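You operate a simulated robot arm through the tools that you are given. There is no shell and no other tool. Be economical: measure what you need, move in short steps, check, and stop when the job is done.

Carry out the task below with a simulated robot arm. There is one attempt and no reset: what you move stays moved.

## Task
Fit coil and cap to the brass valve in the vice.
Fine: vice shut first; black coil pushed home, steel cap tight; open the vice fully at the end.

It is judged by the outcome, as a careful person would: the job done as asked, and still so three seconds after it is handed in. It fails if anything else is knocked over, pushed out of place, dropped, spilled or broken. A push-on lid holds only when it is set on centred and level and pressed home; a screw cap is set on level and turned clockwise until tight.

## Robot
A 6-joint arm with a two-finger parallel gripper, fixed in place. Base frame: the origin is at the foot of the arm, x ahead of it, y to its left, z up; the work surface is at about z = 0.86. Readings come in m, degrees, newtons and seconds.
With the tool pointing down near the work surface it reaches from about 0.32 to 0.7 m from the base axis. Its first joint turns from -166.0 to 166.0 degrees. Payload 4.1 kg.
The TCP is the grasp point between the finger pads, 0.023 m short of the fingertips. In the tool frame z runs along the fingers and y along their closing line. The gripper opens to 0.094 m. The fingers are 0.038 m wide and 0.01 m thick; the gripper's body (0.054 by 0.096 m) begins 0.039 m behind the TCP.
Orientation is that of the tool frame in the base frame, as a unit quaternion [x, y, z, w]. With the fingers straight down and closing along the base's y, the tool's x points along the base's -x, its y along +y and its z along -z.

## Interface
- The arm moves only by the tool nudge_tool. Its argument "steps" is a list of rows, each an object of numbers (a shift or turn left out is 0, a gripper value left out holds the last): "jaw": the closure, from 0 (fully open) to 1 (shut); "tx", "ty", "tz": the shift along the base's x, y, z in units of 500 mm (1.0 is 500 mm); "ax", "ay", "az": the turn, a rotation vector about the base's x, y, z in units of 120 degrees (1.0 is 120 degrees). In form: [{"jaw": .., "tx": .., "ty": .., "tz": .., "ax": .., "ay": .., "az": ..}, ...]. A call has 1 to 12 rows; each row is the pose to reach, as a shift and turn from the pose commanded when the call began. A call with a number of a shift or a turn outside -1 to 1 is refused whole. A row lasts 0.2 s, in which the tool goes at most 0.05 m and 8.6 degrees; a call with a longer step from one row to the next is refused whole, and so is a gripper value outside its range. A pose out of reach is approached as far as the arm can. The call stops where the force on the tool passes 40 N (or 10 N more than at its start, if that is more) or the arm is blocked; 0.2 s more then pass. Each finger travels about 0.045 m/s and halts on what it meets, pressing with about 38 N; the grip force reading is that of the motor and also rises with nothing between the fingers. The clock runs only during rows and for 0.2 s after the last one: add rows that repeat a pose to give the fingers time. It gives the time, the measured TCP pose, the force on the tool (base axes), the opening and the grip force at its end, in the units of the frame above (readings bear some noise).
- Cameras (640 x 400 px; columns grow to the right, rows downward): "scene" is fixed at [0.2196, 0.6485, 1.6051]; the picture's right is [-1.00, 0.08, 0.00], its down [0.06, 0.84, -0.55] and it looks along [-0.04, -0.54, -0.84] (base axes); focal length 280 px, centre (320, 200). "wrist" rides on the gripper at [-0.039, 0, -0.044] in the tool frame; the picture's right is [0.00, -1.00, 0.00], its down [0.97, 0.00, -0.24] and it looks along [0.24, 0.00, 0.97] (tool axes); focal length 218 px, centre (320, 200).
- camera(camera): a new picture of that camera. No time passes.
- slide_trunk(by): slides the trunk up (or, below 0, down) by that many m; the arm rides with it, the base frame stays. It gives what a move gives, with no picture.
- point_at(camera, pixels): there is no depth. For up to 12 entries [column, row, z] of the newest picture of that camera ("zoom" is the newest enlarged one), the place [x, y] in the base frame at which the ray of that pixel passes the height z, good to about 0.003 m. No time passes.
- close_up(camera, box): a new picture of the part [left, top, right, bottom] of that camera's present view, enlarged. No time passes.
- sign_off(): hands the job in; it is judged then, once.

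Work in short steps. Measure before you move; look again where a grasp or a placing could have gone wrong, and mend it. You have 80 turns and 54 pictures in all, those below and enlarged ones among them. Open the gripper and draw the arm clear of the work before you hand the job in, unless the task says otherwise; then end with one line.

The tools are called as a command line: name --argument value ..., lists and objects as JSON in quotes. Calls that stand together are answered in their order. nudge_tool: Moves the arm, as the interface text tells. Its arguments: {"type":"object","properties":{"steps":{"type":"array","items":{"type":"object","properties":{"jaw":{"type":"number"},"tx":{"type":"number"},"ty":{"type":"number"},"tz":{"type":"number"},"ax":{"type":"number"},"ay":{"type":"number"},"az":{"type":"number"}}}}},"required":["steps"]} The other tools are called the same way: slide_trunk (by) slides the trunk up or down; camera (camera) takes a picture; point_at (camera, pixels) gives the place at which the rays of pixels pass given heights; close_up (camera, box) takes an enlarged picture of a part of a camera's view; sign_off () hands the job in.

At the start:

```text
time: 0.0
position: [0.1306, 0.3396, 1.3105]
tool_rot: [0.0, 1.0, 0.0, 0.001]
force: [-0.2, 1.0, 0.2]
grip_width: 0.0938
grip_force: 0.0
trunk travel left (down, up): [-0.525, 0.065]
```

scene: 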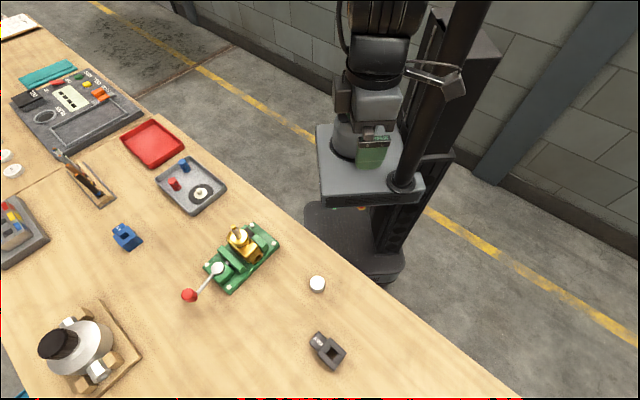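
wrist: 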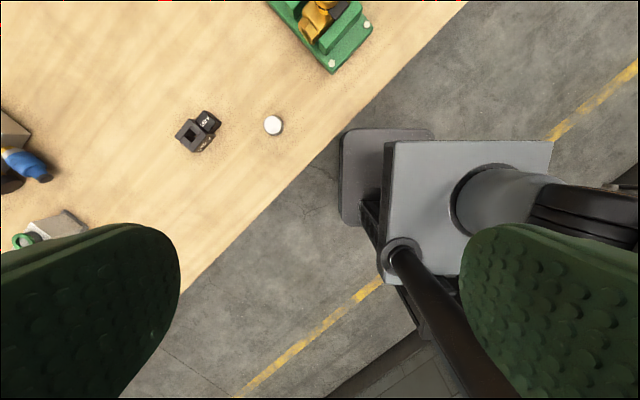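

The scene shows the green vice with the brass valve around (240,255), the white cap at (317,284) and the black coil at (326,350). I'll take enlarged pictures of these.

close_up --camera "scene" --box '[170, 210, 290, 310]'

close_up --camera "scene" --box '[280, 260, 380, 380]'

close_up --camera "wrist" --box '[160, 0, 400, 160]'

```text
4.00 times, centred on (230, 260) of scene
```

zoom: 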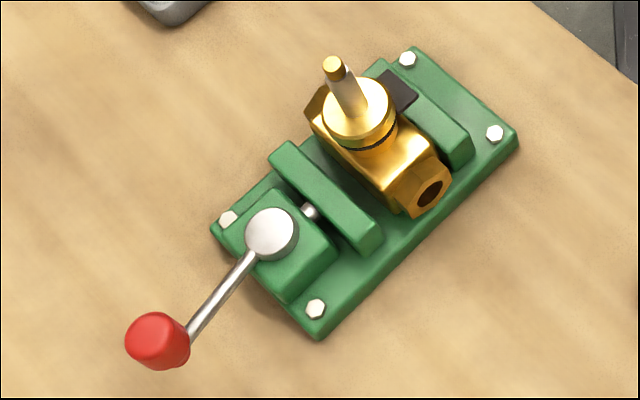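

```text
3.33 times, centred on (330, 320) of scene
```

zoom: 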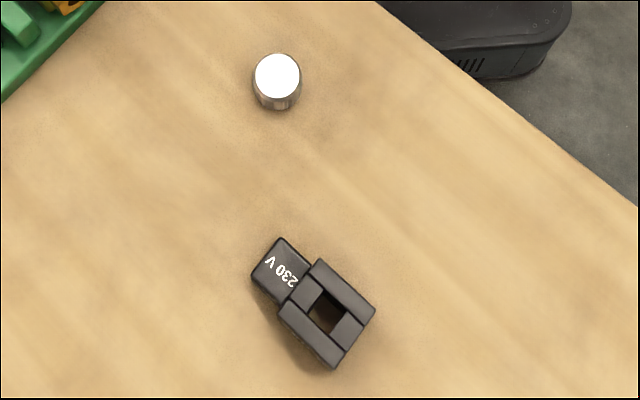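

```text
2.50 times, centred on (280, 80) of wrist
```

zoom: 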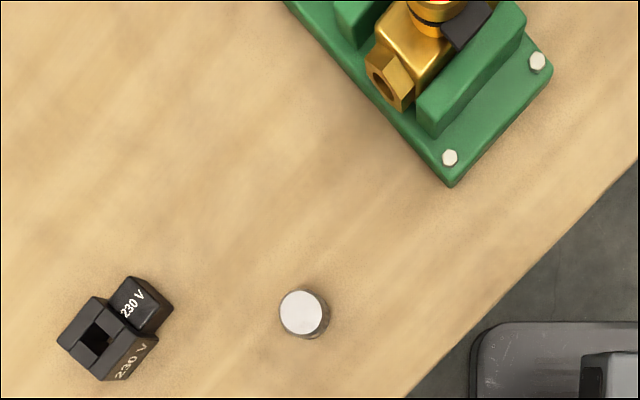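

I'll convert the main features into positions at several plausible heights.

point_at --camera "scene" --pixels '[[252, 224.75, 0.88], [273.75, 243.25, 0.88], [207, 264.75, 0.88], [229, 287.25, 0.88], [217.5, 268, 0.92], [189.5, 295.25, 0.94], [233, 226.5, 0.98], [317.1, 283.4, 0.88], [332.4, 353, 0.89], [189.5, 295.25, 0.96], [233, 226.5, 0.96]]'

point_at --camera "zoom" --pixels '[[302, 313, 0.88], [97, 342, 0.89], [108, 304, 0.89], [60, 338, 0.89], [88, 370, 0.89], [132, 330, 0.89], [134, 277, 0.89], [172, 300, 0.89], [538, 60, 0.88], [450, 157, 0.88]]'

```text
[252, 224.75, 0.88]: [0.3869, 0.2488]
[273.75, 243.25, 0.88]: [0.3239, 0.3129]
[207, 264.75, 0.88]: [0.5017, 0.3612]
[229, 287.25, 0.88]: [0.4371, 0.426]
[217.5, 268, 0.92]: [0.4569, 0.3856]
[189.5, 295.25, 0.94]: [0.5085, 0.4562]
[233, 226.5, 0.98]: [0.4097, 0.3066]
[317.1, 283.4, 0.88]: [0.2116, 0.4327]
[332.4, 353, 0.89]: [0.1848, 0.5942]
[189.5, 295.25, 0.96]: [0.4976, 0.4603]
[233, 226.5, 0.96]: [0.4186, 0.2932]
```

```text
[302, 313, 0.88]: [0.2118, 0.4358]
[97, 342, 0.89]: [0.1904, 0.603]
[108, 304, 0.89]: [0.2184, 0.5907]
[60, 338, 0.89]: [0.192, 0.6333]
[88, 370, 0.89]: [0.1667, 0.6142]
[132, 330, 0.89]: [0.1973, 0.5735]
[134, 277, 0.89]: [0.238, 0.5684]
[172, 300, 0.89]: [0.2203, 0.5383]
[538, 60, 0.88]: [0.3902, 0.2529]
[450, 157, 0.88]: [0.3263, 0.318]
```

Vice axis runs at about 45°, with the lever hub near (0.457,0.386). I move the gripper high above the vice to look straight down and measure heights.

nudge_tool --steps '[{"tx": 0.09, "tz": -0.02}, {"tx": 0.18, "tz": -0.04}, {"tx": 0.27, "tz": -0.06}, {"tx": 0.36, "tz": -0.08}, {"tx": 0.45, "tz": -0.1}, {"tx": 0.54, "tz": -0.12}, {"tx": 0.62, "tz": -0.14}, {"tx": 0.62, "tz": -0.14}]'

camera --camera "wrist"

```text
time: 1.8
position: [0.4422, 0.3387, 1.2399]
tool_rot: [-0.002, 1.0, 0.0, 0.0]
force: [-0.4, -0.1, 1.0]
grip_width: 0.0938
grip_force: 0.0
trunk travel left (down, up): [-0.525, 0.065]
```

```text
48 pictures are left
```

wrist: 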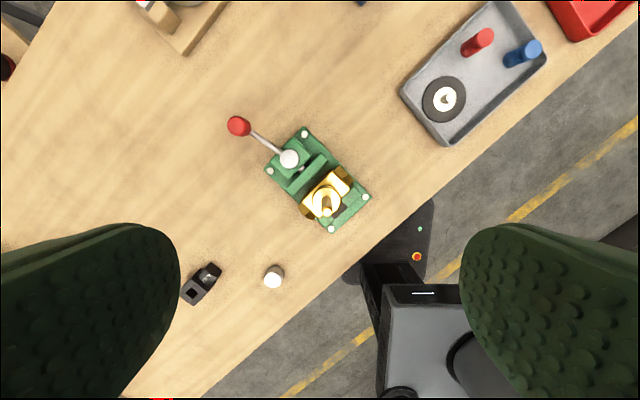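

close_up --camera "wrist" --box '[220, 105, 380, 245]'

close_up --camera "wrist" --box '[170, 250, 300, 320]'

```text
2.86 times, centred on (300, 175) of wrist
```

zoom: 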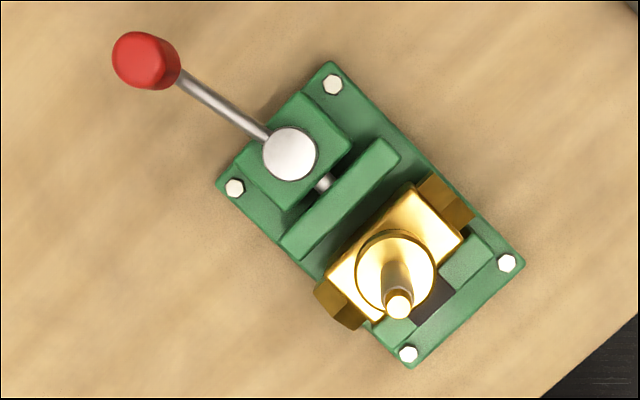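

```text
4.92 times, centred on (235, 285) of wrist
```

zoom: 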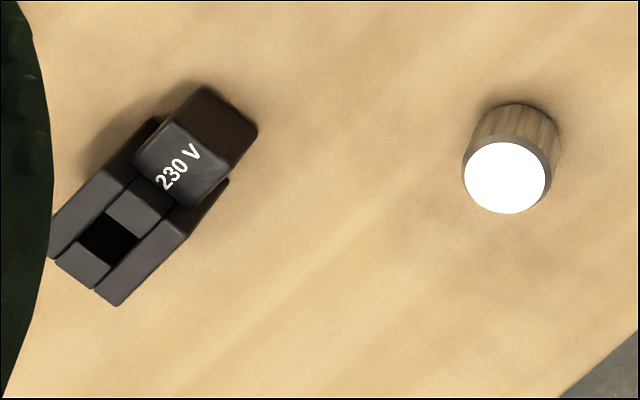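

I'll triangulate stem, hub, knob, cap and coil using this view together with the scene view.

point_at --camera "wrist" --pixels '[[327.3, 211, 0.96], [327.3, 211, 0.98], [238.8, 126, 0.94], [238.8, 126, 0.96], [289.1, 160, 0.91], [289.1, 160, 0.93], [272.6, 280.3, 0.88], [272.6, 280.3, 0.9], [191.9, 293.1, 0.89], [191.9, 293.1, 0.91], [326.9, 201.2, 0.92], [326.9, 201.2, 0.94]]'

point_at --camera "scene" --pixels '[[217.5, 268, 0.91], [217.5, 268, 0.93], [317.1, 283.4, 0.88], [317.1, 283.4, 0.9], [332.4, 353, 0.89], [332.4, 353, 0.91], [233, 226.5, 0.94], [233, 226.5, 0.98], [238.8, 237.5, 0.92], [238.8, 237.5, 0.94]]'

```text
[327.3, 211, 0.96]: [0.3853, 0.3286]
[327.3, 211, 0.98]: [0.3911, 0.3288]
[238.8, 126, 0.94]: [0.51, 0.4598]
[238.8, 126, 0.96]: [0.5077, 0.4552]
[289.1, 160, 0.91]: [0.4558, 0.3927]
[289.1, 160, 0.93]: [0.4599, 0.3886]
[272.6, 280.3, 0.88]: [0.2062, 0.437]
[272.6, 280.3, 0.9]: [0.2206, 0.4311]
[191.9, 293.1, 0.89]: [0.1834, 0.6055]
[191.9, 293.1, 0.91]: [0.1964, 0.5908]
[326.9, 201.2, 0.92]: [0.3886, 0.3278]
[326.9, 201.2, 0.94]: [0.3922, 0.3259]
```

```text
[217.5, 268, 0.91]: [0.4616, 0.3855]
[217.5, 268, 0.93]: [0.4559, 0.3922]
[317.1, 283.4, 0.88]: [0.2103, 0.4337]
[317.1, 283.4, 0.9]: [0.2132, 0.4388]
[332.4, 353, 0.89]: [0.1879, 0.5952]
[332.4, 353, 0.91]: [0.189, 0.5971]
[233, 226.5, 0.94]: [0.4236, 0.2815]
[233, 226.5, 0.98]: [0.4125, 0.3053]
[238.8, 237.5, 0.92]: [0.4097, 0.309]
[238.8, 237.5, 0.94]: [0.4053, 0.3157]
```

Triangulation gives the stem tip ≈(0.402,0.3285,1.018), hub ≈(0.458,0.390,0.92), knob ≈(0.508,0.458,0.945), cap ≈(0.211,0.436), and coil hole ≈(0.189,0.597,0.90). I turn the gripper 53.7° and move it above the knob.

nudge_tool --steps '[{"tx": 0.03, "ty": 0.06, "tz": 0, "az": 0.064}, {"tx": 0.06, "ty": 0.12, "tz": -0.05, "az": 0.128}, {"tx": 0.1, "ty": 0.18, "tz": -0.12, "az": 0.192}, {"tx": 0.1316, "ty": 0.2386, "tz": -0.2, "az": 0.256}, {"tx": 0.1316, "ty": 0.2386, "tz": -0.28, "az": 0.32}, {"tx": 0.1316, "ty": 0.2386, "tz": -0.34, "az": 0.384}, {"tx": 0.1316, "ty": 0.2386, "tz": -0.36, "az": 0.4475}, {"tx": 0.1316, "ty": 0.2386, "tz": -0.36, "az": 0.4475}]'

camera --camera "wrist"

camera --camera "scene"

```text
refused: row 3 steps farther than a row can; nothing moved
```

```text
45 pictures are left
```

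wrist: 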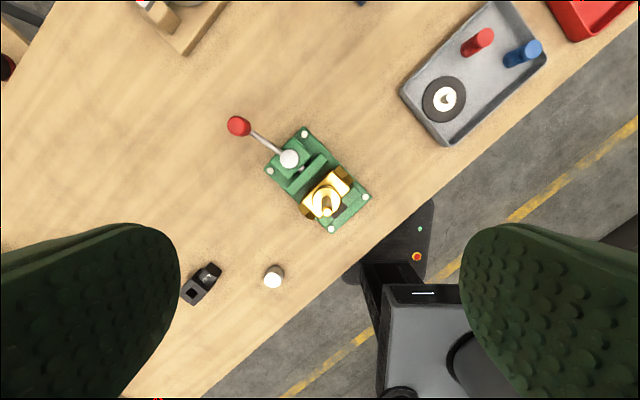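

```text
44 pictures are left
```

scene: 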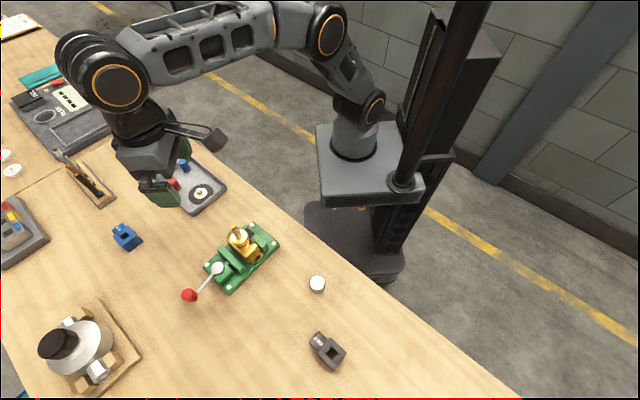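

A row was too long, so I repeat it with smaller steps.

nudge_tool --steps '[{"tx": 0.03, "ty": 0.05, "tz": 0, "az": 0.05}, {"tx": 0.06, "ty": 0.1, "tz": -0.04, "az": 0.1}, {"tx": 0.08, "ty": 0.15, "tz": -0.08, "az": 0.16}, {"tx": 0.1, "ty": 0.19, "tz": -0.14, "az": 0.22}, {"tx": 0.12, "ty": 0.22, "tz": -0.2, "az": 0.28}, {"tx": 0.1316, "ty": 0.2386, "tz": -0.27, "az": 0.34}, {"tx": 0.1316, "ty": 0.2386, "tz": -0.33, "az": 0.4}, {"tx": 0.1316, "ty": 0.2386, "tz": -0.36, "az": 0.4475}, {"tx": 0.1316, "ty": 0.2386, "tz": -0.36, "az": 0.4475}]'

camera --camera "wrist"

```text
time: 3.8
position: [0.5048, 0.4557, 1.0603]
tool_rot: [-0.453, 0.891, 0.0, 0.001]
force: [-0.4, -0.3, 0.2]
grip_width: 0.094
grip_force: 0.0
out of reach, approached as far as the arm can: row 4, 5, 6, 7, 8, 9
trunk travel left (down, up): [-0.525, 0.065]
```

```text
43 pictures are left
```

wrist: 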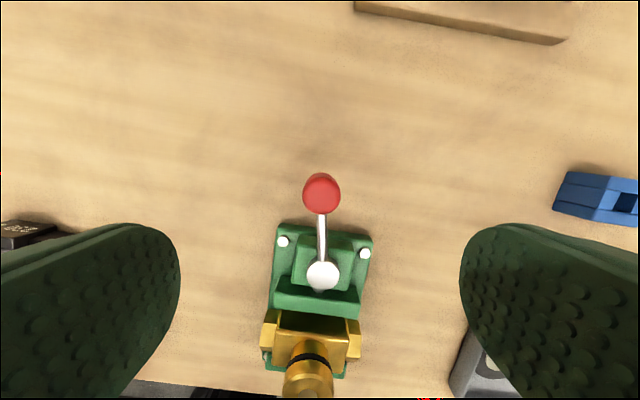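

The arm is at its reach limit (3 mm short). I check the knob's position, then lower the trunk.

point_at --camera "wrist" --pixels '[[322, 193, 0.945], [322, 193, 0.955], [323, 273, 0.92], [283, 241, 0.875], [365, 253, 0.875]]'

slide_trunk --by -0.08

close_up --camera "wrist" --box '[200, 120, 440, 280]'

```text
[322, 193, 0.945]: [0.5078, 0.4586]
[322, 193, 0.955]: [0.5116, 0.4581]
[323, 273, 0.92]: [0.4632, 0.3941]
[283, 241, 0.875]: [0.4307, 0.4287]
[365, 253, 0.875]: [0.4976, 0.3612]
```

```text
time: 5.0
position: [0.5038, 0.455, 0.9801]
tool_rot: [-0.452, 0.892, 0.0, 0.0]
force: [0.3, -0.5, -0.2]
grip_width: 0.094
grip_force: 0.1
trunk travel left (down, up): [-0.445, 0.145]
```

```text
2.50 times, centred on (320, 200) of wrist
```

zoom: 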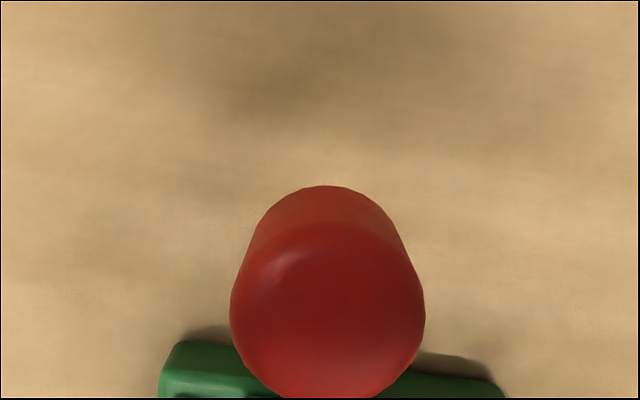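

The knob sits centred between the fingers. I lower 35 mm with the trunk and close on it.

slide_trunk --by -0.037

nudge_tool --steps '[{"jaw": 1}, {"jaw": 1}, {"jaw": 1}, {"jaw": 1}, {"jaw": 1}, {"jaw": 1}]'

camera --camera "wrist"

```text
time: 5.8
position: [0.5049, 0.4557, 0.9435]
tool_rot: [-0.452, 0.892, 0.001, 0.0]
force: [0.2, 0.4, 0.3]
grip_width: 0.0939
grip_force: 0.0
trunk travel left (down, up): [-0.408, 0.182]
```

```text
time: 7.2
position: [0.5041, 0.4563, 0.9429]
tool_rot: [-0.453, 0.892, 0.0, 0.0]
force: [2.0, 0.6, 0.7]
grip_width: 0.0276
grip_force: 44.7
trunk travel left (down, up): [-0.408, 0.182]
```

```text
41 pictures are left
```

wrist: 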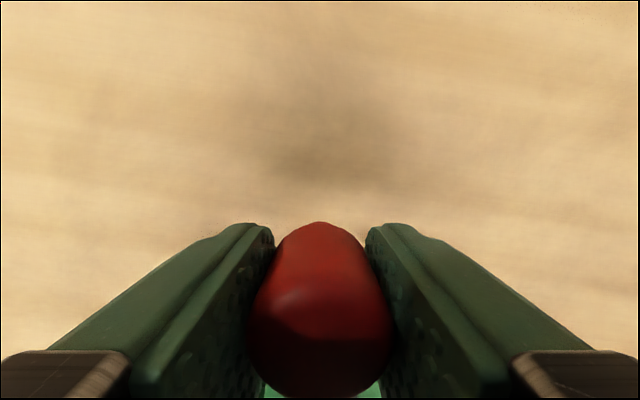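

Knob is gripped (27.6 mm). I try a small clockwise swing about the hub (10°) to see whether it gives way.

nudge_tool --steps '[{"tx": 0.011, "ty": -0.008, "az": -0.042}, {"tx": 0.0212, "ty": -0.018, "az": -0.083}, {"tx": 0.0212, "ty": -0.018, "az": -0.083}]'

camera --camera "scene"

```text
time: 7.8
position: [0.506, 0.4538, 0.9427]
tool_rot: [-0.382, 0.924, 0.004, -0.005]
force: [-33.9, 23.0, -0.9]
grip_width: 0.0276
grip_force: 45.2
trunk travel left (down, up): [-0.408, 0.182]
stopped in row 3: the force on the tool passed its limit (the readings are from after the stop); the commanded pose is now the measured one
```

```text
40 pictures are left
```

scene: 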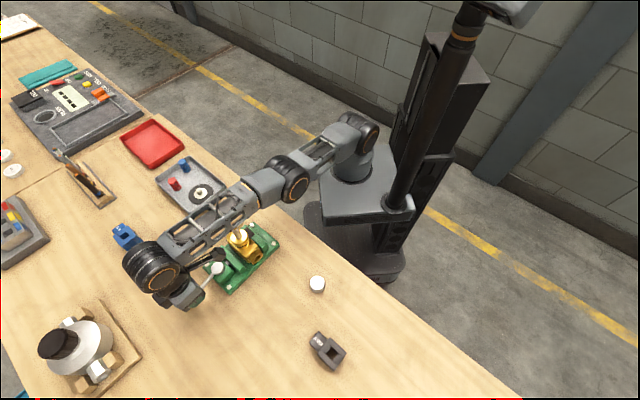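

Clockwise is blocked (about 40 N, little motion), so the lever closes counter-clockwise. I swing it 32° that way along the arc.

nudge_tool --steps '[{"tx": -0.0174, "ty": 0.011, "az": 0.0667}, {"tx": -0.0368, "ty": 0.0202, "az": 0.1333}, {"tx": -0.0574, "ty": 0.0264, "az": 0.2}, {"tx": -0.0786, "ty": 0.0298, "az": 0.2667}, {"tx": -0.0786, "ty": 0.0298, "az": 0.2667}]'

camera --camera "scene"

```text
time: 9.0
position: [0.4714, 0.465, 0.9429]
tool_rot: [-0.619, 0.786, 0.002, -0.003]
force: [1.4, 17.8, 7.9]
grip_width: 0.0277
grip_force: 44.9
trunk travel left (down, up): [-0.408, 0.182]
```

```text
39 pictures are left
```

scene: 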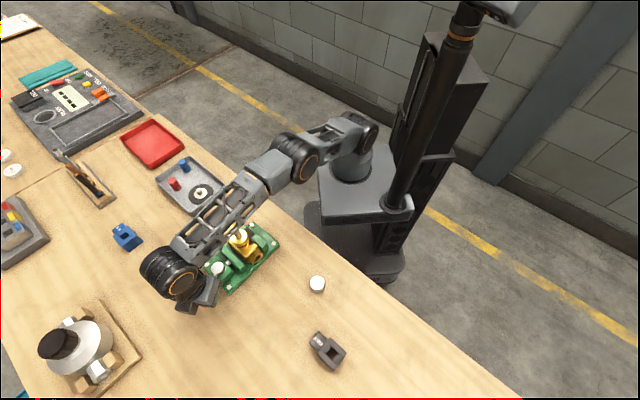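

The lever follows counter-clockwise (knob now ≈(0.471,0.465)). I continue along the arc to about 121°.

nudge_tool --steps '[{"tx": -0.0108, "ty": -0.0014, "az": 0.0667}, {"tx": -0.0322, "ty": -0.0026, "az": 0.1333}, {"tx": -0.0532, "ty": -0.0066, "az": 0.2}, {"tx": -0.0736, "ty": -0.0136, "az": 0.2667}, {"tx": -0.0928, "ty": -0.0234, "az": 0.3333}, {"tx": -0.0928, "ty": -0.0234, "az": 0.3333}]'

close_up --camera "scene" --box '[170, 210, 290, 310]'

```text
time: 10.4
position: [0.4251, 0.4539, 0.9406]
tool_rot: [0.85, -0.526, 0.0, 0.005]
force: [-14.9, 22.9, 1.8]
grip_width: 0.028
grip_force: 44.9
trunk travel left (down, up): [-0.408, 0.182]
```

```text
4.00 times, centred on (230, 260) of scene
```

zoom: 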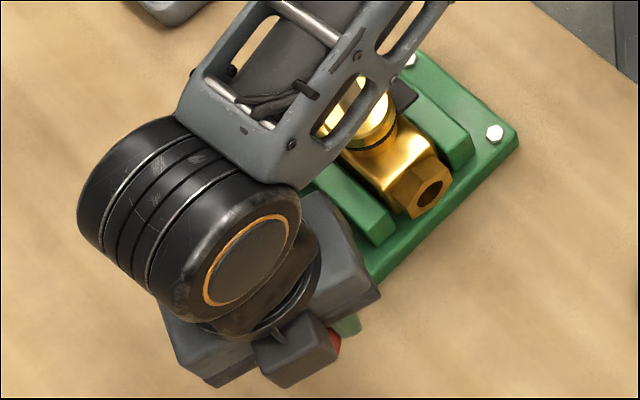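

The jaw is closing on the valve. The reaction is radial outward, so I continue with a slightly larger radius.

nudge_tool --steps '[{"tx": -0.0226, "ty": -0.006, "az": 0.0667}, {"tx": -0.039, "ty": -0.0216, "az": 0.1333}, {"tx": -0.0534, "ty": -0.039, "az": 0.2}, {"tx": -0.0534, "ty": -0.039, "az": 0.2}]'

close_up --camera "scene" --box '[170, 210, 290, 310]'

```text
time: 11.2
position: [0.4088, 0.4392, 0.9421]
tool_rot: [0.93, -0.367, 0.003, -0.003]
force: [17.3, 23.5, -7.6]
grip_width: 0.0278
grip_force: 44.9
trunk travel left (down, up): [-0.408, 0.182]
stopped in row 3: the force on the tool passed its limit (the readings are from after the stop); the commanded pose is now the measured one
```

```text
4.00 times, centred on (230, 260) of scene
```

zoom: 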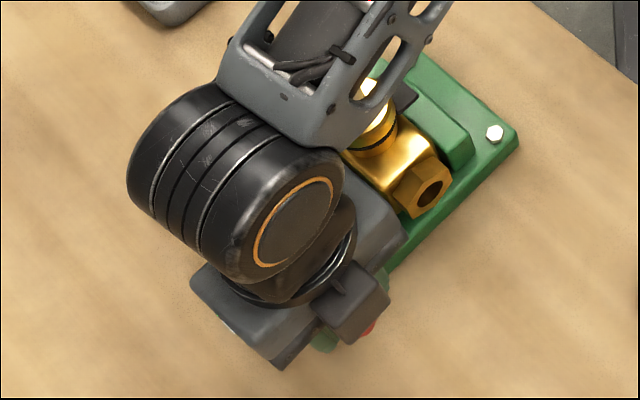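

The tangential reaction of about 29 N after ~85° of swing suggests the vice is tight. I push slightly more to confirm.

nudge_tool --steps '[{"tx": -0.009, "ty": -0.01}, {"tx": -0.015, "ty": -0.017}, {"tx": -0.015, "ty": -0.017}]'

```text
time: 11.5
position: [0.4082, 0.4394, 0.942]
tool_rot: [0.93, -0.366, 0.006, -0.008]
force: [23.7, 20.3, -10.4]
grip_width: 0.0279
grip_force: 44.7
trunk travel left (down, up): [-0.408, 0.182]
stopped in row 1: the force on the tool passed its limit (the readings are from after the stop); the commanded pose is now the measured one
```

The lever doesn't move further, so it's at its stop. I release the knob, rise clear and look at it.

nudge_tool --steps '[{"jaw": 0.3}, {"jaw": 0.3}, {"jaw": 0.3}, {"jaw": 0.3}, {"jaw": 0.3, "tz": 0.08}, {"jaw": 0.3, "tz": 0.16}, {"jaw": 0.3, "tz": 0.24}, {"jaw": 0.3, "tz": 0.32}, {"jaw": 0.3, "tz": 0.38}, {"jaw": 0.3, "tz": 0.38}]'

camera --camera "wrist"

close_up --camera "scene" --box '[170, 210, 290, 310]'

```text
time: 13.7
position: [0.4066, 0.4375, 1.1356]
tool_rot: [0.931, -0.365, 0.005, -0.007]
force: [0.4, 0.0, -0.8]
grip_width: 0.0658
grip_force: 0.0
trunk travel left (down, up): [-0.408, 0.182]
```

```text
36 pictures are left
```

wrist: 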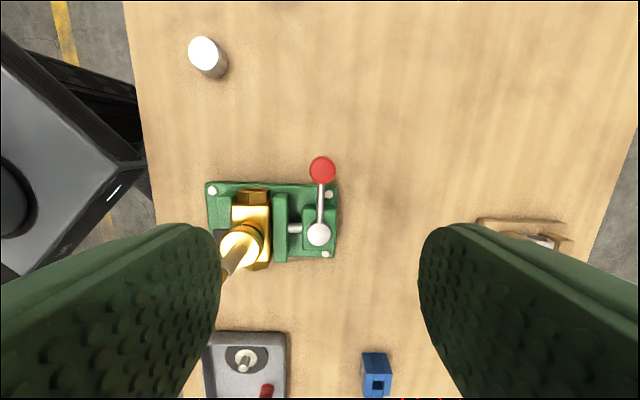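

```text
4.00 times, centred on (230, 260) of scene
```

zoom: 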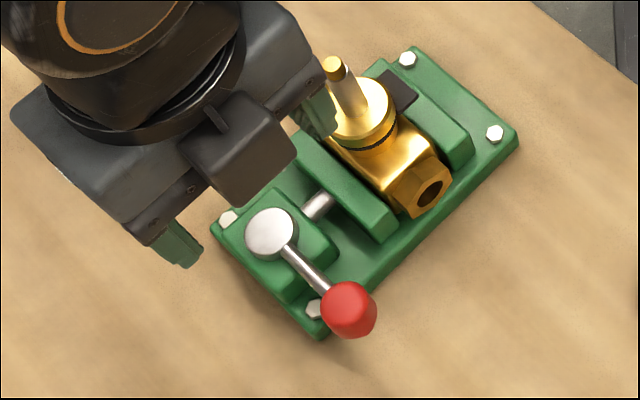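

The lever is now perpendicular; I look closer at the jaw/valve contact.

close_up --camera "wrist" --box '[190, 140, 350, 280]'

```text
2.86 times, centred on (270, 210) of wrist
```

zoom: 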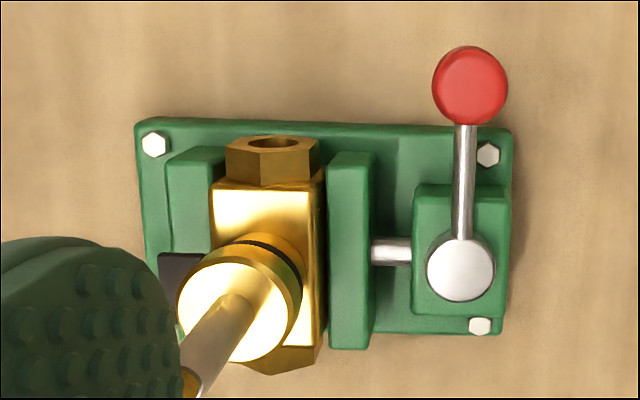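

The jaw is against the valve body and the lever is square: vice shut. Now I move above the coil, turning to about 122° and opening the gripper.

nudge_tool --steps '[{"jaw": 0, "tx": -0.065, "ty": 0.047, "az": -0.02}, {"tx": -0.13, "ty": 0.094, "az": -0.04}, {"tx": -0.195, "ty": 0.141, "az": -0.06}, {"tx": -0.26, "ty": 0.188, "az": -0.08}, {"tx": -0.325, "ty": 0.235, "az": -0.1}, {"tx": -0.39, "ty": 0.282, "az": -0.12}, {"tx": -0.438, "ty": 0.316, "az": -0.125}, {"tx": -0.438, "ty": 0.316, "az": -0.125}]'

camera --camera "wrist"

```text
time: 15.5
position: [0.1789, 0.5632, 1.1112]
tool_rot: [0.875, -0.484, 0.006, -0.006]
force: [-0.2, 0.0, -0.4]
grip_width: 0.0942
grip_force: 0.0
out of reach, approached as far as the arm can: row 4, 5, 6, 7, 8
trunk travel left (down, up): [-0.408, 0.182]
```

```text
33 pictures are left
```

wrist: 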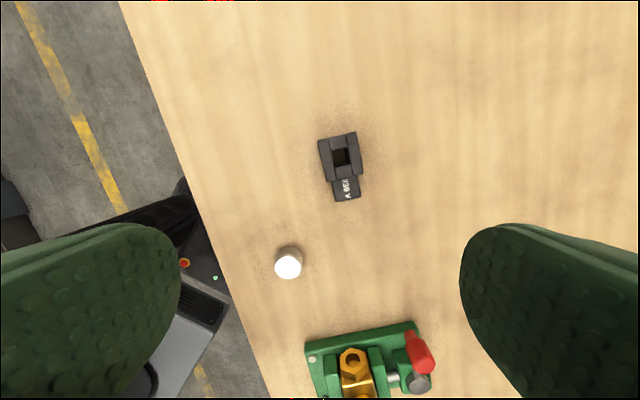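

It's out of reach at this height, so I'll go lower over the coil. First an enlarged view of the coil.

close_up --camera "wrist" --box '[300, 120, 380, 210]'

point_at --camera "zoom" --pixels '[[320, 200, 0.9]]'

```text
4.44 times, centred on (340, 165) of wrist
```

zoom: 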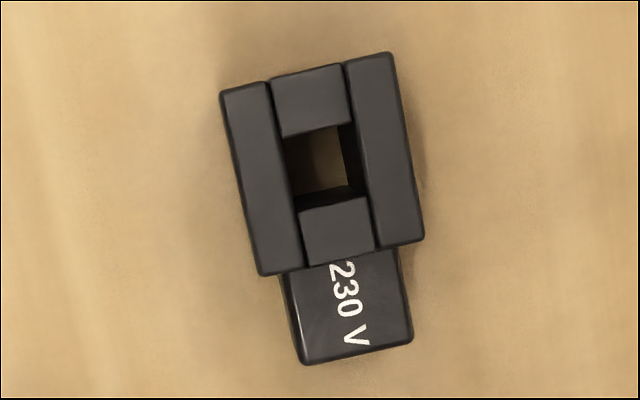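

```text
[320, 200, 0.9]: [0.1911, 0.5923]
```

point_at --camera "zoom" --pixels '[[222, 92, 0.9], [390, 55, 0.9], [422, 238, 0.9], [262, 272, 0.9], [325, 166, 0.9], [320, 160, 0.865], [300, 362, 0.9], [410, 340, 0.9]]'

```text
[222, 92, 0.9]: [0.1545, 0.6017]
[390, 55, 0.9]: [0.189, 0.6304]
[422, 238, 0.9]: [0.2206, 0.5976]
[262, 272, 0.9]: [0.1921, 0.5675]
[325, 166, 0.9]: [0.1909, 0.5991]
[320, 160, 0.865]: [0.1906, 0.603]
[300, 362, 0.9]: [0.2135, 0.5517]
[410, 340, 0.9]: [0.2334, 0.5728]
```

The coil block is about 46×43 mm, centred at (0.190,0.599), with its sides wanting a yaw of about 133°. I descend partway with a small turn, then re-read the pose.

nudge_tool --steps '[{"tz": -0.08, "az": 0.04}, {"tz": -0.16, "az": 0.08}, {"tz": -0.24, "az": 0.095}, {"tz": -0.3, "az": 0.095}, {"tz": -0.3, "az": 0.095}]'

camera --camera "wrist"

```text
time: 16.7
position: [0.1827, 0.5755, 1.054]
tool_rot: [0.918, -0.395, 0.012, 0.028]
force: [0.6, 0.0, 0.3]
grip_width: 0.0942
grip_force: 0.1
out of reach, approached as far as the arm can: row 1, 2, 3, 4, 5
trunk travel left (down, up): [-0.408, 0.182]
```

```text
31 pictures are left
```

wrist: 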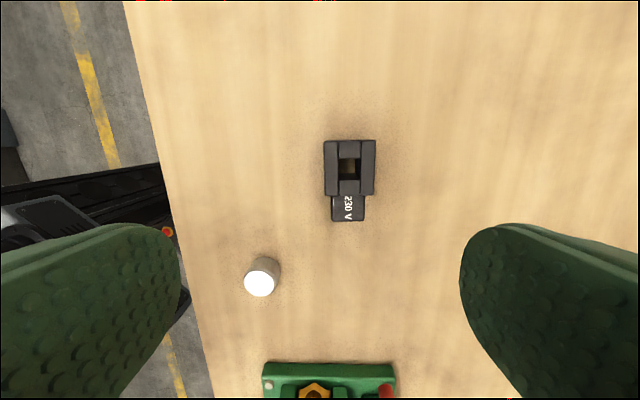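

The yaw matches the coil now. Reach is limited by being high relative to the trunk, so I raise the trunk 0.12 and read the pose.

slide_trunk --by 0.12

nudge_tool --steps '[{"tz": -0.08}, {"tz": -0.16}, {"tz": -0.24}, {"tz": -0.24}]'

```text
time: 18.2
position: [0.1841, 0.5766, 1.1724]
tool_rot: [0.918, -0.396, 0.013, 0.028]
force: [1.6, 0.5, -0.3]
grip_width: 0.0942
grip_force: 0.2
trunk travel left (down, up): [-0.528, 0.062]
```

```text
time: 19.2
position: [0.1819, 0.5797, 1.1355]
tool_rot: [0.917, -0.395, 0.019, 0.06]
force: [0.4, 0.1, 0.3]
grip_width: 0.0939
grip_force: 0.1
out of reach, approached as far as the arm can: row 1, 2, 3, 4
trunk travel left (down, up): [-0.528, 0.062]
```

The arm isn't following downward as expected; I look at its posture.

camera --camera "scene"

```text
30 pictures are left
```

scene: 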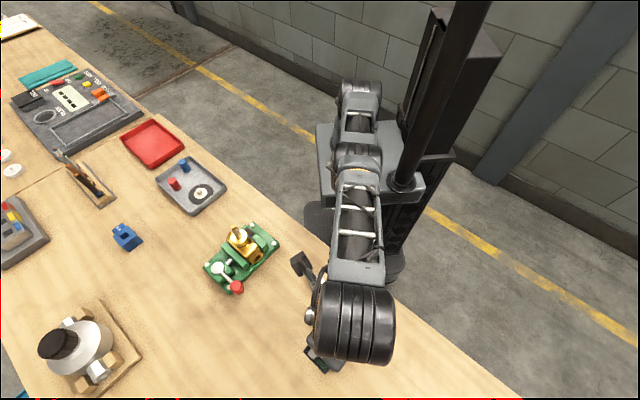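

The arm looks stretched. I retract toward the base and down to regain a clean posture before extending again.

nudge_tool --steps '[{"tx": -0.02, "ty": -0.06}, {"tx": -0.04, "ty": -0.12}, {"tx": -0.05, "ty": -0.18}, {"tx": -0.05, "ty": -0.2}, {"tx": -0.05, "ty": -0.2}]'

```text
time: 20.4
position: [0.1788, 0.581, 1.137]
tool_rot: [0.917, -0.395, 0.019, 0.059]
force: [-0.8, 0.0, 0.5]
grip_width: 0.0941
grip_force: 0.0
out of reach, approached as far as the arm can: row 1, 2, 3, 4, 5
trunk travel left (down, up): [-0.528, 0.062]
```

It's stuck, probably at a straight-elbow singularity. I try commanding up and sideways.

nudge_tool --steps '[{"tx": 0.06, "ty": -0.06, "tz": 0.04}, {"tx": 0.12, "ty": -0.12, "tz": 0.08}, {"tx": 0.17, "ty": -0.17, "tz": 0.12}, {"tx": 0.2, "ty": -0.2, "tz": 0.16}, {"tx": 0.2, "ty": -0.2, "tz": 0.16}]'

```text
time: 21.6
position: [0.2783, 0.4778, 1.2162]
tool_rot: [0.917, -0.394, 0.019, 0.059]
force: [0.0, -1.1, 0.4]
grip_width: 0.0943
grip_force: 0.1
out of reach, approached as far as the arm can: row 1, 2, 3
trunk travel left (down, up): [-0.528, 0.062]
```

Commands restart from the reached pose, which now carries a 7° tilt. I remove the tilt (rotation vector about +x ≈7.1°) here and check it's clean.

nudge_tool --steps '[{"ax": 0.0589, "ay": -0.0057}, {"ax": 0.0589, "ay": -0.0057}]'

nudge_tool --steps '[{"tz": -0.08}, {"tz": -0.16}, {"tz": -0.24}, {"tz": -0.24}]'

```text
time: 22.2
position: [0.2779, 0.4797, 1.2157]
tool_rot: [0.919, -0.394, 0.0, 0.0]
force: [-0.2, -0.3, 0.0]
grip_width: 0.094
grip_force: 0.0
trunk travel left (down, up): [-0.528, 0.062]
```

```text
time: 23.2
position: [0.2782, 0.4802, 1.0945]
tool_rot: [0.919, -0.395, 0.0, 0.001]
force: [-0.8, -0.5, -0.5]
grip_width: 0.0941
grip_force: 0.1
trunk travel left (down, up): [-0.528, 0.062]
```

Clean and reachable here. I extend toward the coil in small steps at this lower height to see where, if anywhere, reach fails.

nudge_tool --steps '[{"tx": -0.02, "ty": 0.03}, {"tx": -0.04, "ty": 0.06}, {"tx": -0.07, "ty": 0.1}, {"tx": -0.1, "ty": 0.14}, {"tx": -0.13, "ty": 0.18}]'

```text
time: 24.4
position: [0.2126, 0.5726, 1.0952]
tool_rot: [0.919, -0.395, 0.0, 0.001]
force: [1.2, -0.7, 0.2]
grip_width: 0.0941
grip_force: 0.0
trunk travel left (down, up): [-0.528, 0.062]
```

That works, so it was only the reach envelope. I continue over the coil and down to z≈0.99, then look.

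nudge_tool --steps '[{"tx": -0.02, "ty": 0.02, "tz": -0.06}, {"tx": -0.045, "ty": 0.053, "tz": -0.12}, {"tx": -0.045, "ty": 0.053, "tz": -0.2}, {"tx": -0.045, "ty": 0.053, "tz": -0.2}]'

camera --camera "wrist"

```text
time: 25.4
position: [0.1902, 0.5974, 0.9954]
tool_rot: [0.918, -0.396, -0.001, 0.0]
force: [0.0, 0.4, 0.1]
grip_width: 0.0939
grip_force: 0.1
trunk travel left (down, up): [-0.528, 0.062]
```

```text
29 pictures are left
```

wrist: 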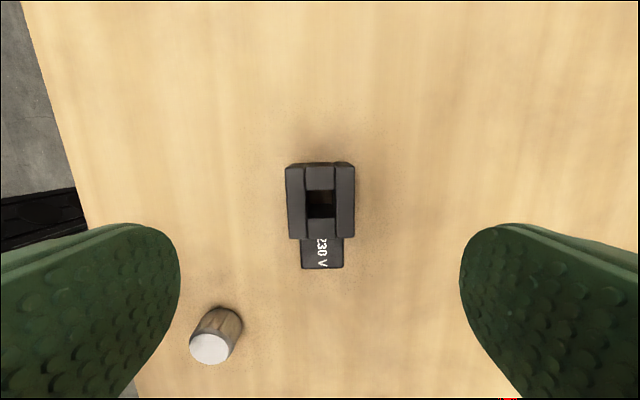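

Coil is aligned and centred laterally. I check its position along the other axis.

point_at --camera "wrist" --pixels '[[320, 205, 0.9], [287, 169, 0.9], [355, 167, 0.9], [355, 236, 0.9], [290, 238, 0.9]]'

```text
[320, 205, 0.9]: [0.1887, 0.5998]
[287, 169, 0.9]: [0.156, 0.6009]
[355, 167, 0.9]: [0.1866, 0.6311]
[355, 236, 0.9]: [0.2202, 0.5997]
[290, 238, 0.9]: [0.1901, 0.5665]
```

Centre ≈(0.1885,0.5997). I shift 2 mm, descend to z≈0.889 and close.

nudge_tool --steps '[{"tx": -0.0034, "ty": 0.0042, "tz": -0.08}, {"tx": -0.0034, "ty": 0.0042, "tz": -0.15}, {"tx": -0.0034, "ty": 0.0042, "tz": -0.2128}, {"tx": -0.0034, "ty": 0.0042, "tz": -0.2128, "jaw": 1}, {"tx": -0.0034, "ty": 0.0042, "tz": -0.2128, "jaw": 1}, {"tx": -0.0034, "ty": 0.0042, "tz": -0.2128, "jaw": 1}, {"tx": -0.0034, "ty": 0.0042, "tz": -0.2128, "jaw": 1}, {"tx": -0.0034, "ty": 0.0042, "tz": -0.2128, "jaw": 1}]'

camera --camera "wrist"

```text
time: 27.2
position: [0.1894, 0.5992, 0.8889]
tool_rot: [0.918, -0.396, 0.0, 0.0]
force: [0.5, 0.3, -0.6]
grip_width: 0.0455
grip_force: 37.9
trunk travel left (down, up): [-0.528, 0.062]
```

```text
28 pictures are left
```

wrist: 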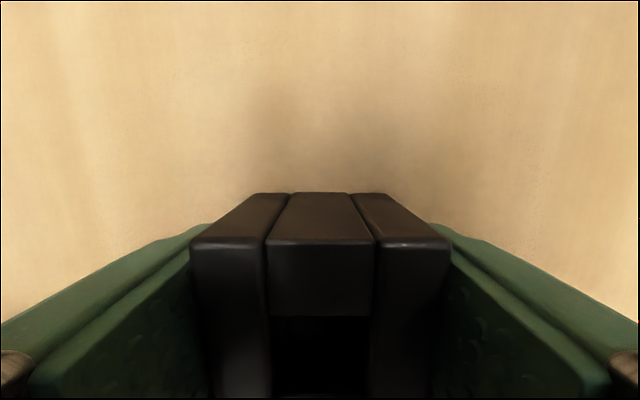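

Coil held (45.5 mm, top at ≈0.90). I lift to z≈1.10 then carry it so the wrist camera sits directly above the stem for a precise measurement.

nudge_tool --steps '[{"jaw": 1, "tz": 0.08}, {"tz": 0.16}, {"tz": 0.24}, {"tz": 0.32}, {"tz": 0.4}, {"tz": 0.422}, {"tx": 0.04, "ty": -0.05, "tz": 0.422}, {"tx": 0.08, "ty": -0.1, "tz": 0.422}, {"tx": 0.08, "ty": -0.1, "tz": 0.422}]'

nudge_tool --steps '[{"tx": 0.05, "ty": -0.0624}, {"tx": 0.1, "ty": -0.125}, {"tx": 0.15, "ty": -0.1875}, {"tx": 0.2, "ty": -0.25}, {"tx": 0.25, "ty": -0.3125}, {"tx": 0.3, "ty": -0.375}, {"tx": 0.35, "ty": -0.4375}, {"tx": 0.399, "ty": -0.499}, {"tx": 0.399, "ty": -0.499}]'

camera --camera "wrist"

```text
time: 29.2
position: [0.2284, 0.5507, 1.0983]
tool_rot: [0.918, -0.395, 0.0, 0.0]
force: [0.3, 0.0, -2.7]
grip_width: 0.0455
grip_force: 38.1
trunk travel left (down, up): [-0.528, 0.062]
```

```text
time: 31.2
position: [0.4286, 0.2996, 1.1004]
tool_rot: [0.919, -0.395, 0.0, 0.003]
force: [0.7, -0.2, -3.3]
grip_width: 0.0457
grip_force: 38.2
trunk travel left (down, up): [-0.528, 0.062]
```

```text
27 pictures are left
```

wrist: 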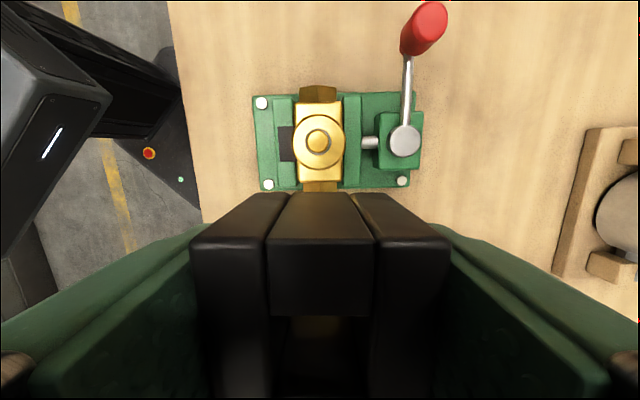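

The stem is almost straight below the camera. Enlarged view for precision.

close_up --camera "wrist" --box '[240, 80, 400, 200]'

point_at --camera "zoom" --pixels '[[320, 200, 1.018], [320, 200, 0.9]]'

```text
3.33 times, centred on (320, 140) of wrist
```

zoom: 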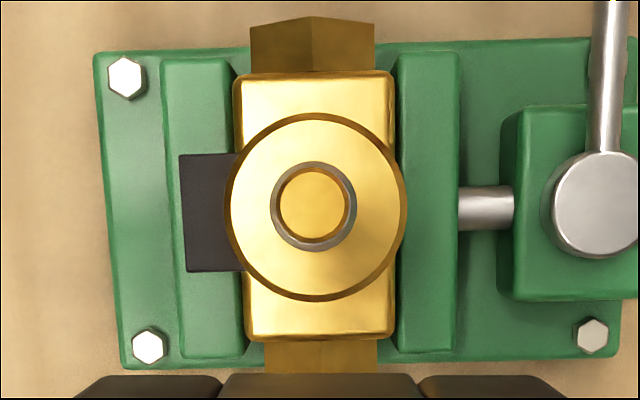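

```text
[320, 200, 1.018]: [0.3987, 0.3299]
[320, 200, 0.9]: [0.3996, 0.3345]
```

Stem centre is at tool offset (−41.3,+1.1) mm, stem ≈14.6 mm in an ≈18 mm hole. I shift the coil over the stem, then descend gently to engage.

nudge_tool --steps '[{"tx": -0.03, "ty": 0.03}, {"tx": -0.0584, "ty": 0.0584}, {"tx": -0.0584, "ty": 0.0584}, {"tx": -0.0584, "ty": 0.0584, "tz": -0.05}, {"tx": -0.0584, "ty": 0.0584, "tz": -0.09}, {"tx": -0.0584, "ty": 0.0584, "tz": -0.11}, {"tx": -0.0584, "ty": 0.0584, "tz": -0.13}, {"tx": -0.0584, "ty": 0.0584, "tz": -0.13}]'

close_up --camera "scene" --box '[180, 180, 300, 300]'

camera --camera "wrist"

```text
time: 33.0
position: [0.3999, 0.3296, 1.0333]
tool_rot: [0.919, -0.395, 0.0, 0.0]
force: [0.2, -0.2, -3.0]
grip_width: 0.0457
grip_force: 38.4
trunk travel left (down, up): [-0.528, 0.062]
```

```text
3.33 times, centred on (240, 240) of scene
```

zoom: 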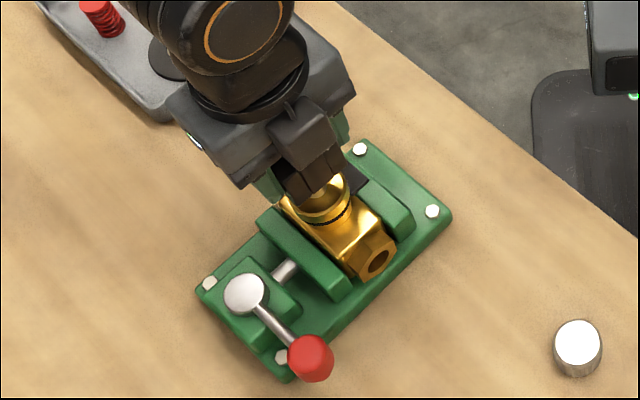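

```text
24 pictures are left
```

wrist: 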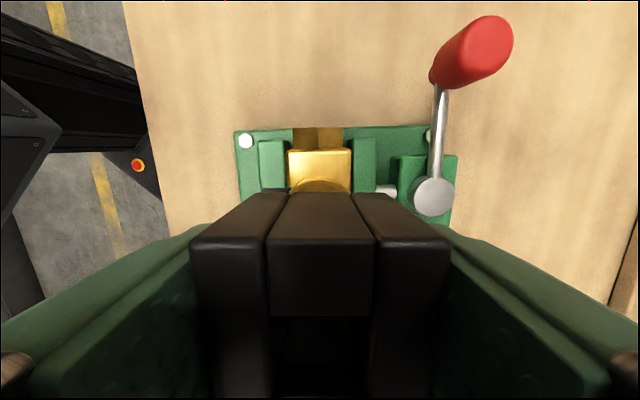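

No contact force and the coil bottom is already below the stem tip, so it's threaded on. I continue down until it seats on the flange.

nudge_tool --steps '[{"tz": -0.02}, {"tz": -0.04}, {"tz": -0.055}, {"tz": -0.065}, {"tz": -0.075}, {"tz": -0.083}, {"tz": -0.083}]'

```text
time: 34.6
position: [0.3989, 0.3293, 0.9963]
tool_rot: [0.919, -0.395, 0.0, -0.001]
force: [-2.1, -0.2, 19.2]
grip_width: 0.0458
grip_force: 38.0
trunk travel left (down, up): [-0.528, 0.062]
```

It meets something at z≈0.996 (coil bottom ≈0.967, the flange height). I press further to be sure it's home.

nudge_tool --steps '[{"tz": -0.008}, {"tz": -0.016}, {"tz": -0.024}, {"tz": -0.03}, {"tz": -0.03}]'

close_up --camera "scene" --box '[200, 190, 290, 260]'

```text
time: 35.1
position: [0.3991, 0.3305, 0.9947]
tool_rot: [0.919, -0.395, 0.002, -0.003]
force: [-9.4, -8.3, 19.0]
grip_width: 0.0457
grip_force: 38.0
trunk travel left (down, up): [-0.528, 0.062]
stopped in row 2: the force on the tool passed its limit (the readings are from after the stop); the commanded pose is now the measured one
```

```text
5.71 times, centred on (245, 225) of scene
```

zoom: 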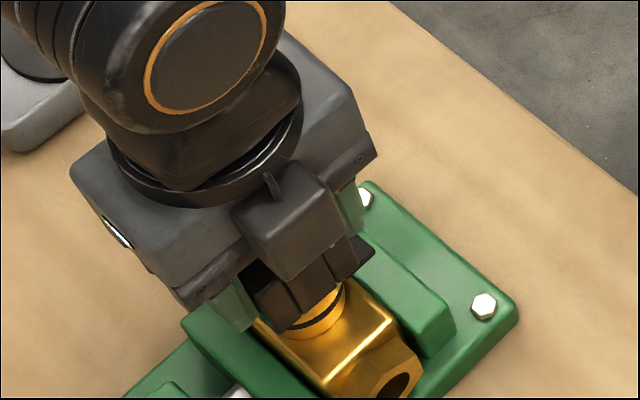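

It resists at limit force. I release, rise, and shift so the camera is directly above to inspect.

nudge_tool --steps '[{"jaw": 0.4}, {"jaw": 0.4}, {"jaw": 0.4}, {"jaw": 0.4, "tz": 0.02}, {"jaw": 0.4, "tz": 0.1}, {"jaw": 0.4, "tz": 0.18}, {"jaw": 0.4, "tz": 0.24}, {"jaw": 0.4, "tz": 0.24, "tx": 0.03, "ty": -0.03}, {"jaw": 0.4, "tz": 0.24, "tx": 0.0564, "ty": -0.0582}, {"jaw": 0.4, "tz": 0.24, "tx": 0.0564, "ty": -0.0582}]'

camera --camera "wrist"

close_up --camera "scene" --box '[190, 190, 290, 290]'

```text
time: 37.3
position: [0.429, 0.3012, 1.1115]
tool_rot: [0.919, -0.394, 0.001, -0.002]
force: [0.4, 0.9, 0.2]
grip_width: 0.0565
grip_force: 0.1
trunk travel left (down, up): [-0.528, 0.062]
```

```text
22 pictures are left
```

wrist: 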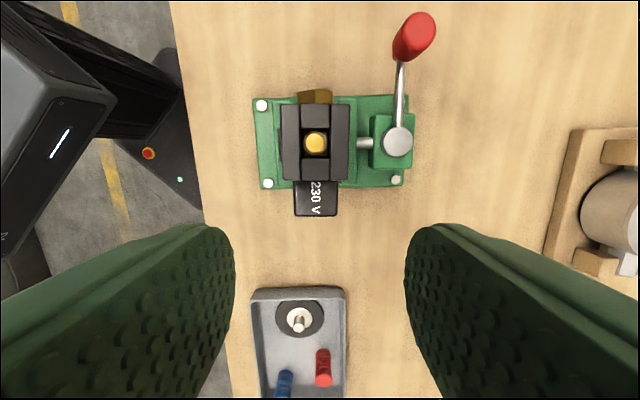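

```text
4.00 times, centred on (240, 240) of scene
```

zoom: 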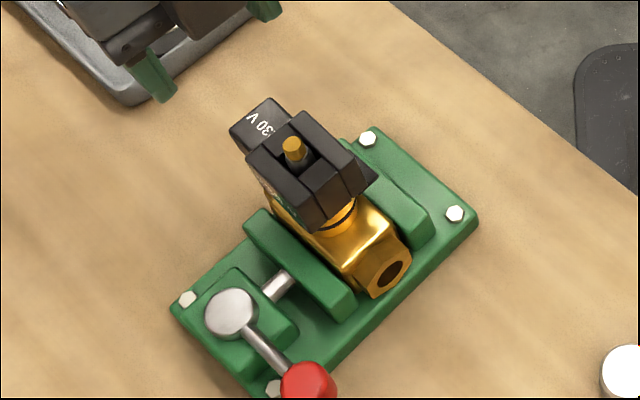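

The coil is on, stem tip protruding through. To make sure it's home I'll press evenly on both side bars with the fingertips opened to ~26 mm, straddling the stem.

nudge_tool --steps '[{"jaw": 0.72, "tx": -0.03, "ty": 0.03}, {"jaw": 0.72, "tx": -0.0588, "ty": 0.056}, {"jaw": 0.72, "tx": -0.0588, "ty": 0.056}, {"jaw": 0.72, "tx": -0.0588, "ty": 0.056}, {"jaw": 0.72, "tx": -0.0588, "ty": 0.056, "tz": -0.06}, {"jaw": 0.72, "tx": -0.0588, "ty": 0.056, "tz": -0.11}, {"jaw": 0.72, "tx": -0.0588, "ty": 0.056, "tz": -0.14}, {"jaw": 0.72, "tx": -0.0588, "ty": 0.056, "tz": -0.155}, {"jaw": 0.72, "tx": -0.0588, "ty": 0.056, "tz": -0.165}, {"jaw": 0.72, "tx": -0.0588, "ty": 0.056, "tz": -0.175}, {"jaw": 0.72, "tx": -0.0588, "ty": 0.056, "tz": -0.185}, {"jaw": 0.72, "tx": -0.0588, "ty": 0.056, "tz": -0.195}]'

```text
time: 39.6
position: [0.3998, 0.3308, 1.0298]
tool_rot: [0.919, -0.394, 0.004, -0.008]
force: [-4.3, -4.7, 17.4]
grip_width: 0.0292
grip_force: 3.2
trunk travel left (down, up): [-0.528, 0.062]
stopped in row 11: the force on the tool passed its limit (the readings are from after the stop); the commanded pose is now the measured one
```

Firm contact at the same height: the coil is home. I rise and carry the opened gripper to where the wrist camera is above the steel cap.

nudge_tool --steps '[{"jaw": 0.72, "tz": 0.06}, {"tz": 0.14}, {"tz": 0.18}, {"jaw": 0.3, "tx": -0.07, "ty": 0.033, "tz": 0.18}, {"tx": -0.14, "ty": 0.066, "tz": 0.18}, {"tx": -0.21, "ty": 0.1, "tz": 0.18}, {"tx": -0.28, "ty": 0.133, "tz": 0.18}, {"tx": -0.324, "ty": 0.1534, "tz": 0.12}, {"tx": -0.324, "ty": 0.1534, "tz": 0.04}, {"tx": -0.324, "ty": 0.1534, "tz": -0.04}, {"tx": -0.324, "ty": 0.1534, "tz": -0.04}]'

camera --camera "wrist"

```text
time: 42.0
position: [0.2398, 0.4087, 1.008]
tool_rot: [0.919, -0.394, 0.004, -0.008]
force: [-0.1, 0.2, -0.7]
grip_width: 0.0658
grip_force: 0.1
trunk travel left (down, up): [-0.528, 0.062]
```

```text
20 pictures are left
```

wrist: 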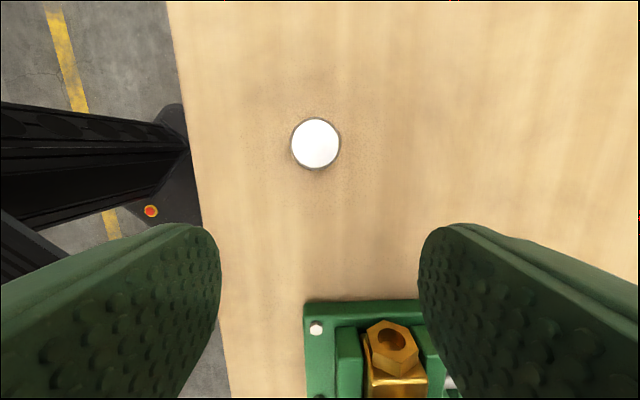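

Cap at (316,144), about 36 mm wide. There's ~1° of tilt left from pressing; I remove it before measuring.

nudge_tool --steps '[{"ax": -0.0055, "ay": 0.0066, "tz": -0.04}, {"ax": -0.0055, "ay": 0.0066, "tz": -0.04}]'

close_up --camera "wrist" --box '[260, 90, 380, 190]'

```text
time: 42.6
position: [0.2399, 0.4086, 0.9883]
tool_rot: [0.919, -0.394, -0.001, 0.0]
force: [0.3, 0.3, 0.2]
grip_width: 0.0659
grip_force: 0.0
trunk travel left (down, up): [-0.528, 0.062]
```

```text
4.00 times, centred on (320, 140) of wrist
```

zoom: 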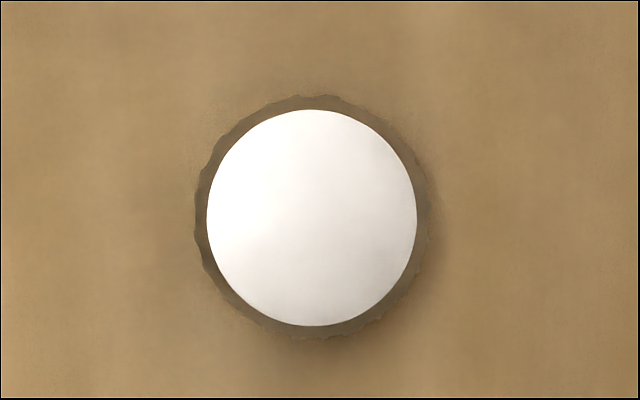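

Cap centre is at tool offset (−40.1,+1.3) mm. I move over it, descend to z≈0.890 and grip.

nudge_tool --steps '[{"tx": -0.03, "ty": 0.03}, {"tx": -0.0568, "ty": 0.0566}, {"tx": -0.0568, "ty": 0.0566, "tz": -0.07}, {"tx": -0.0568, "ty": 0.0566, "tz": -0.14}, {"tx": -0.0568, "ty": 0.0566, "tz": -0.1966}, {"tx": -0.0568, "ty": 0.0566, "tz": -0.1966, "jaw": 1}, {"tx": -0.0568, "ty": 0.0566, "tz": -0.1966, "jaw": 1}, {"tx": -0.0568, "ty": 0.0566, "tz": -0.1966, "jaw": 1}, {"tx": -0.0568, "ty": 0.0566, "tz": -0.1966, "jaw": 1}]'

camera --camera "wrist"

```text
time: 44.6
position: [0.2106, 0.4378, 0.8898]
tool_rot: [0.919, -0.394, 0.0, 0.0]
force: [0.0, 0.4, 0.0]
grip_width: 0.0367
grip_force: 38.3
trunk travel left (down, up): [-0.528, 0.062]
```

```text
18 pictures are left
```

wrist: 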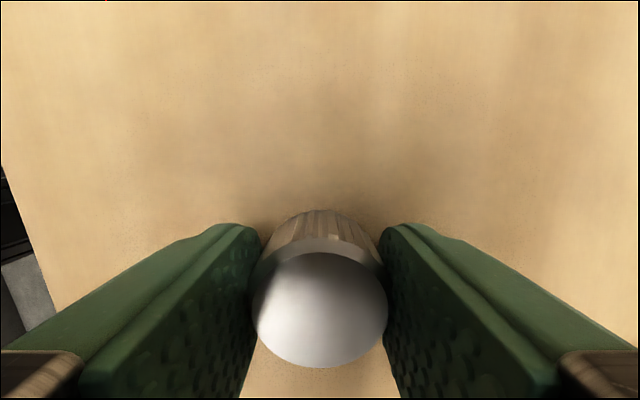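

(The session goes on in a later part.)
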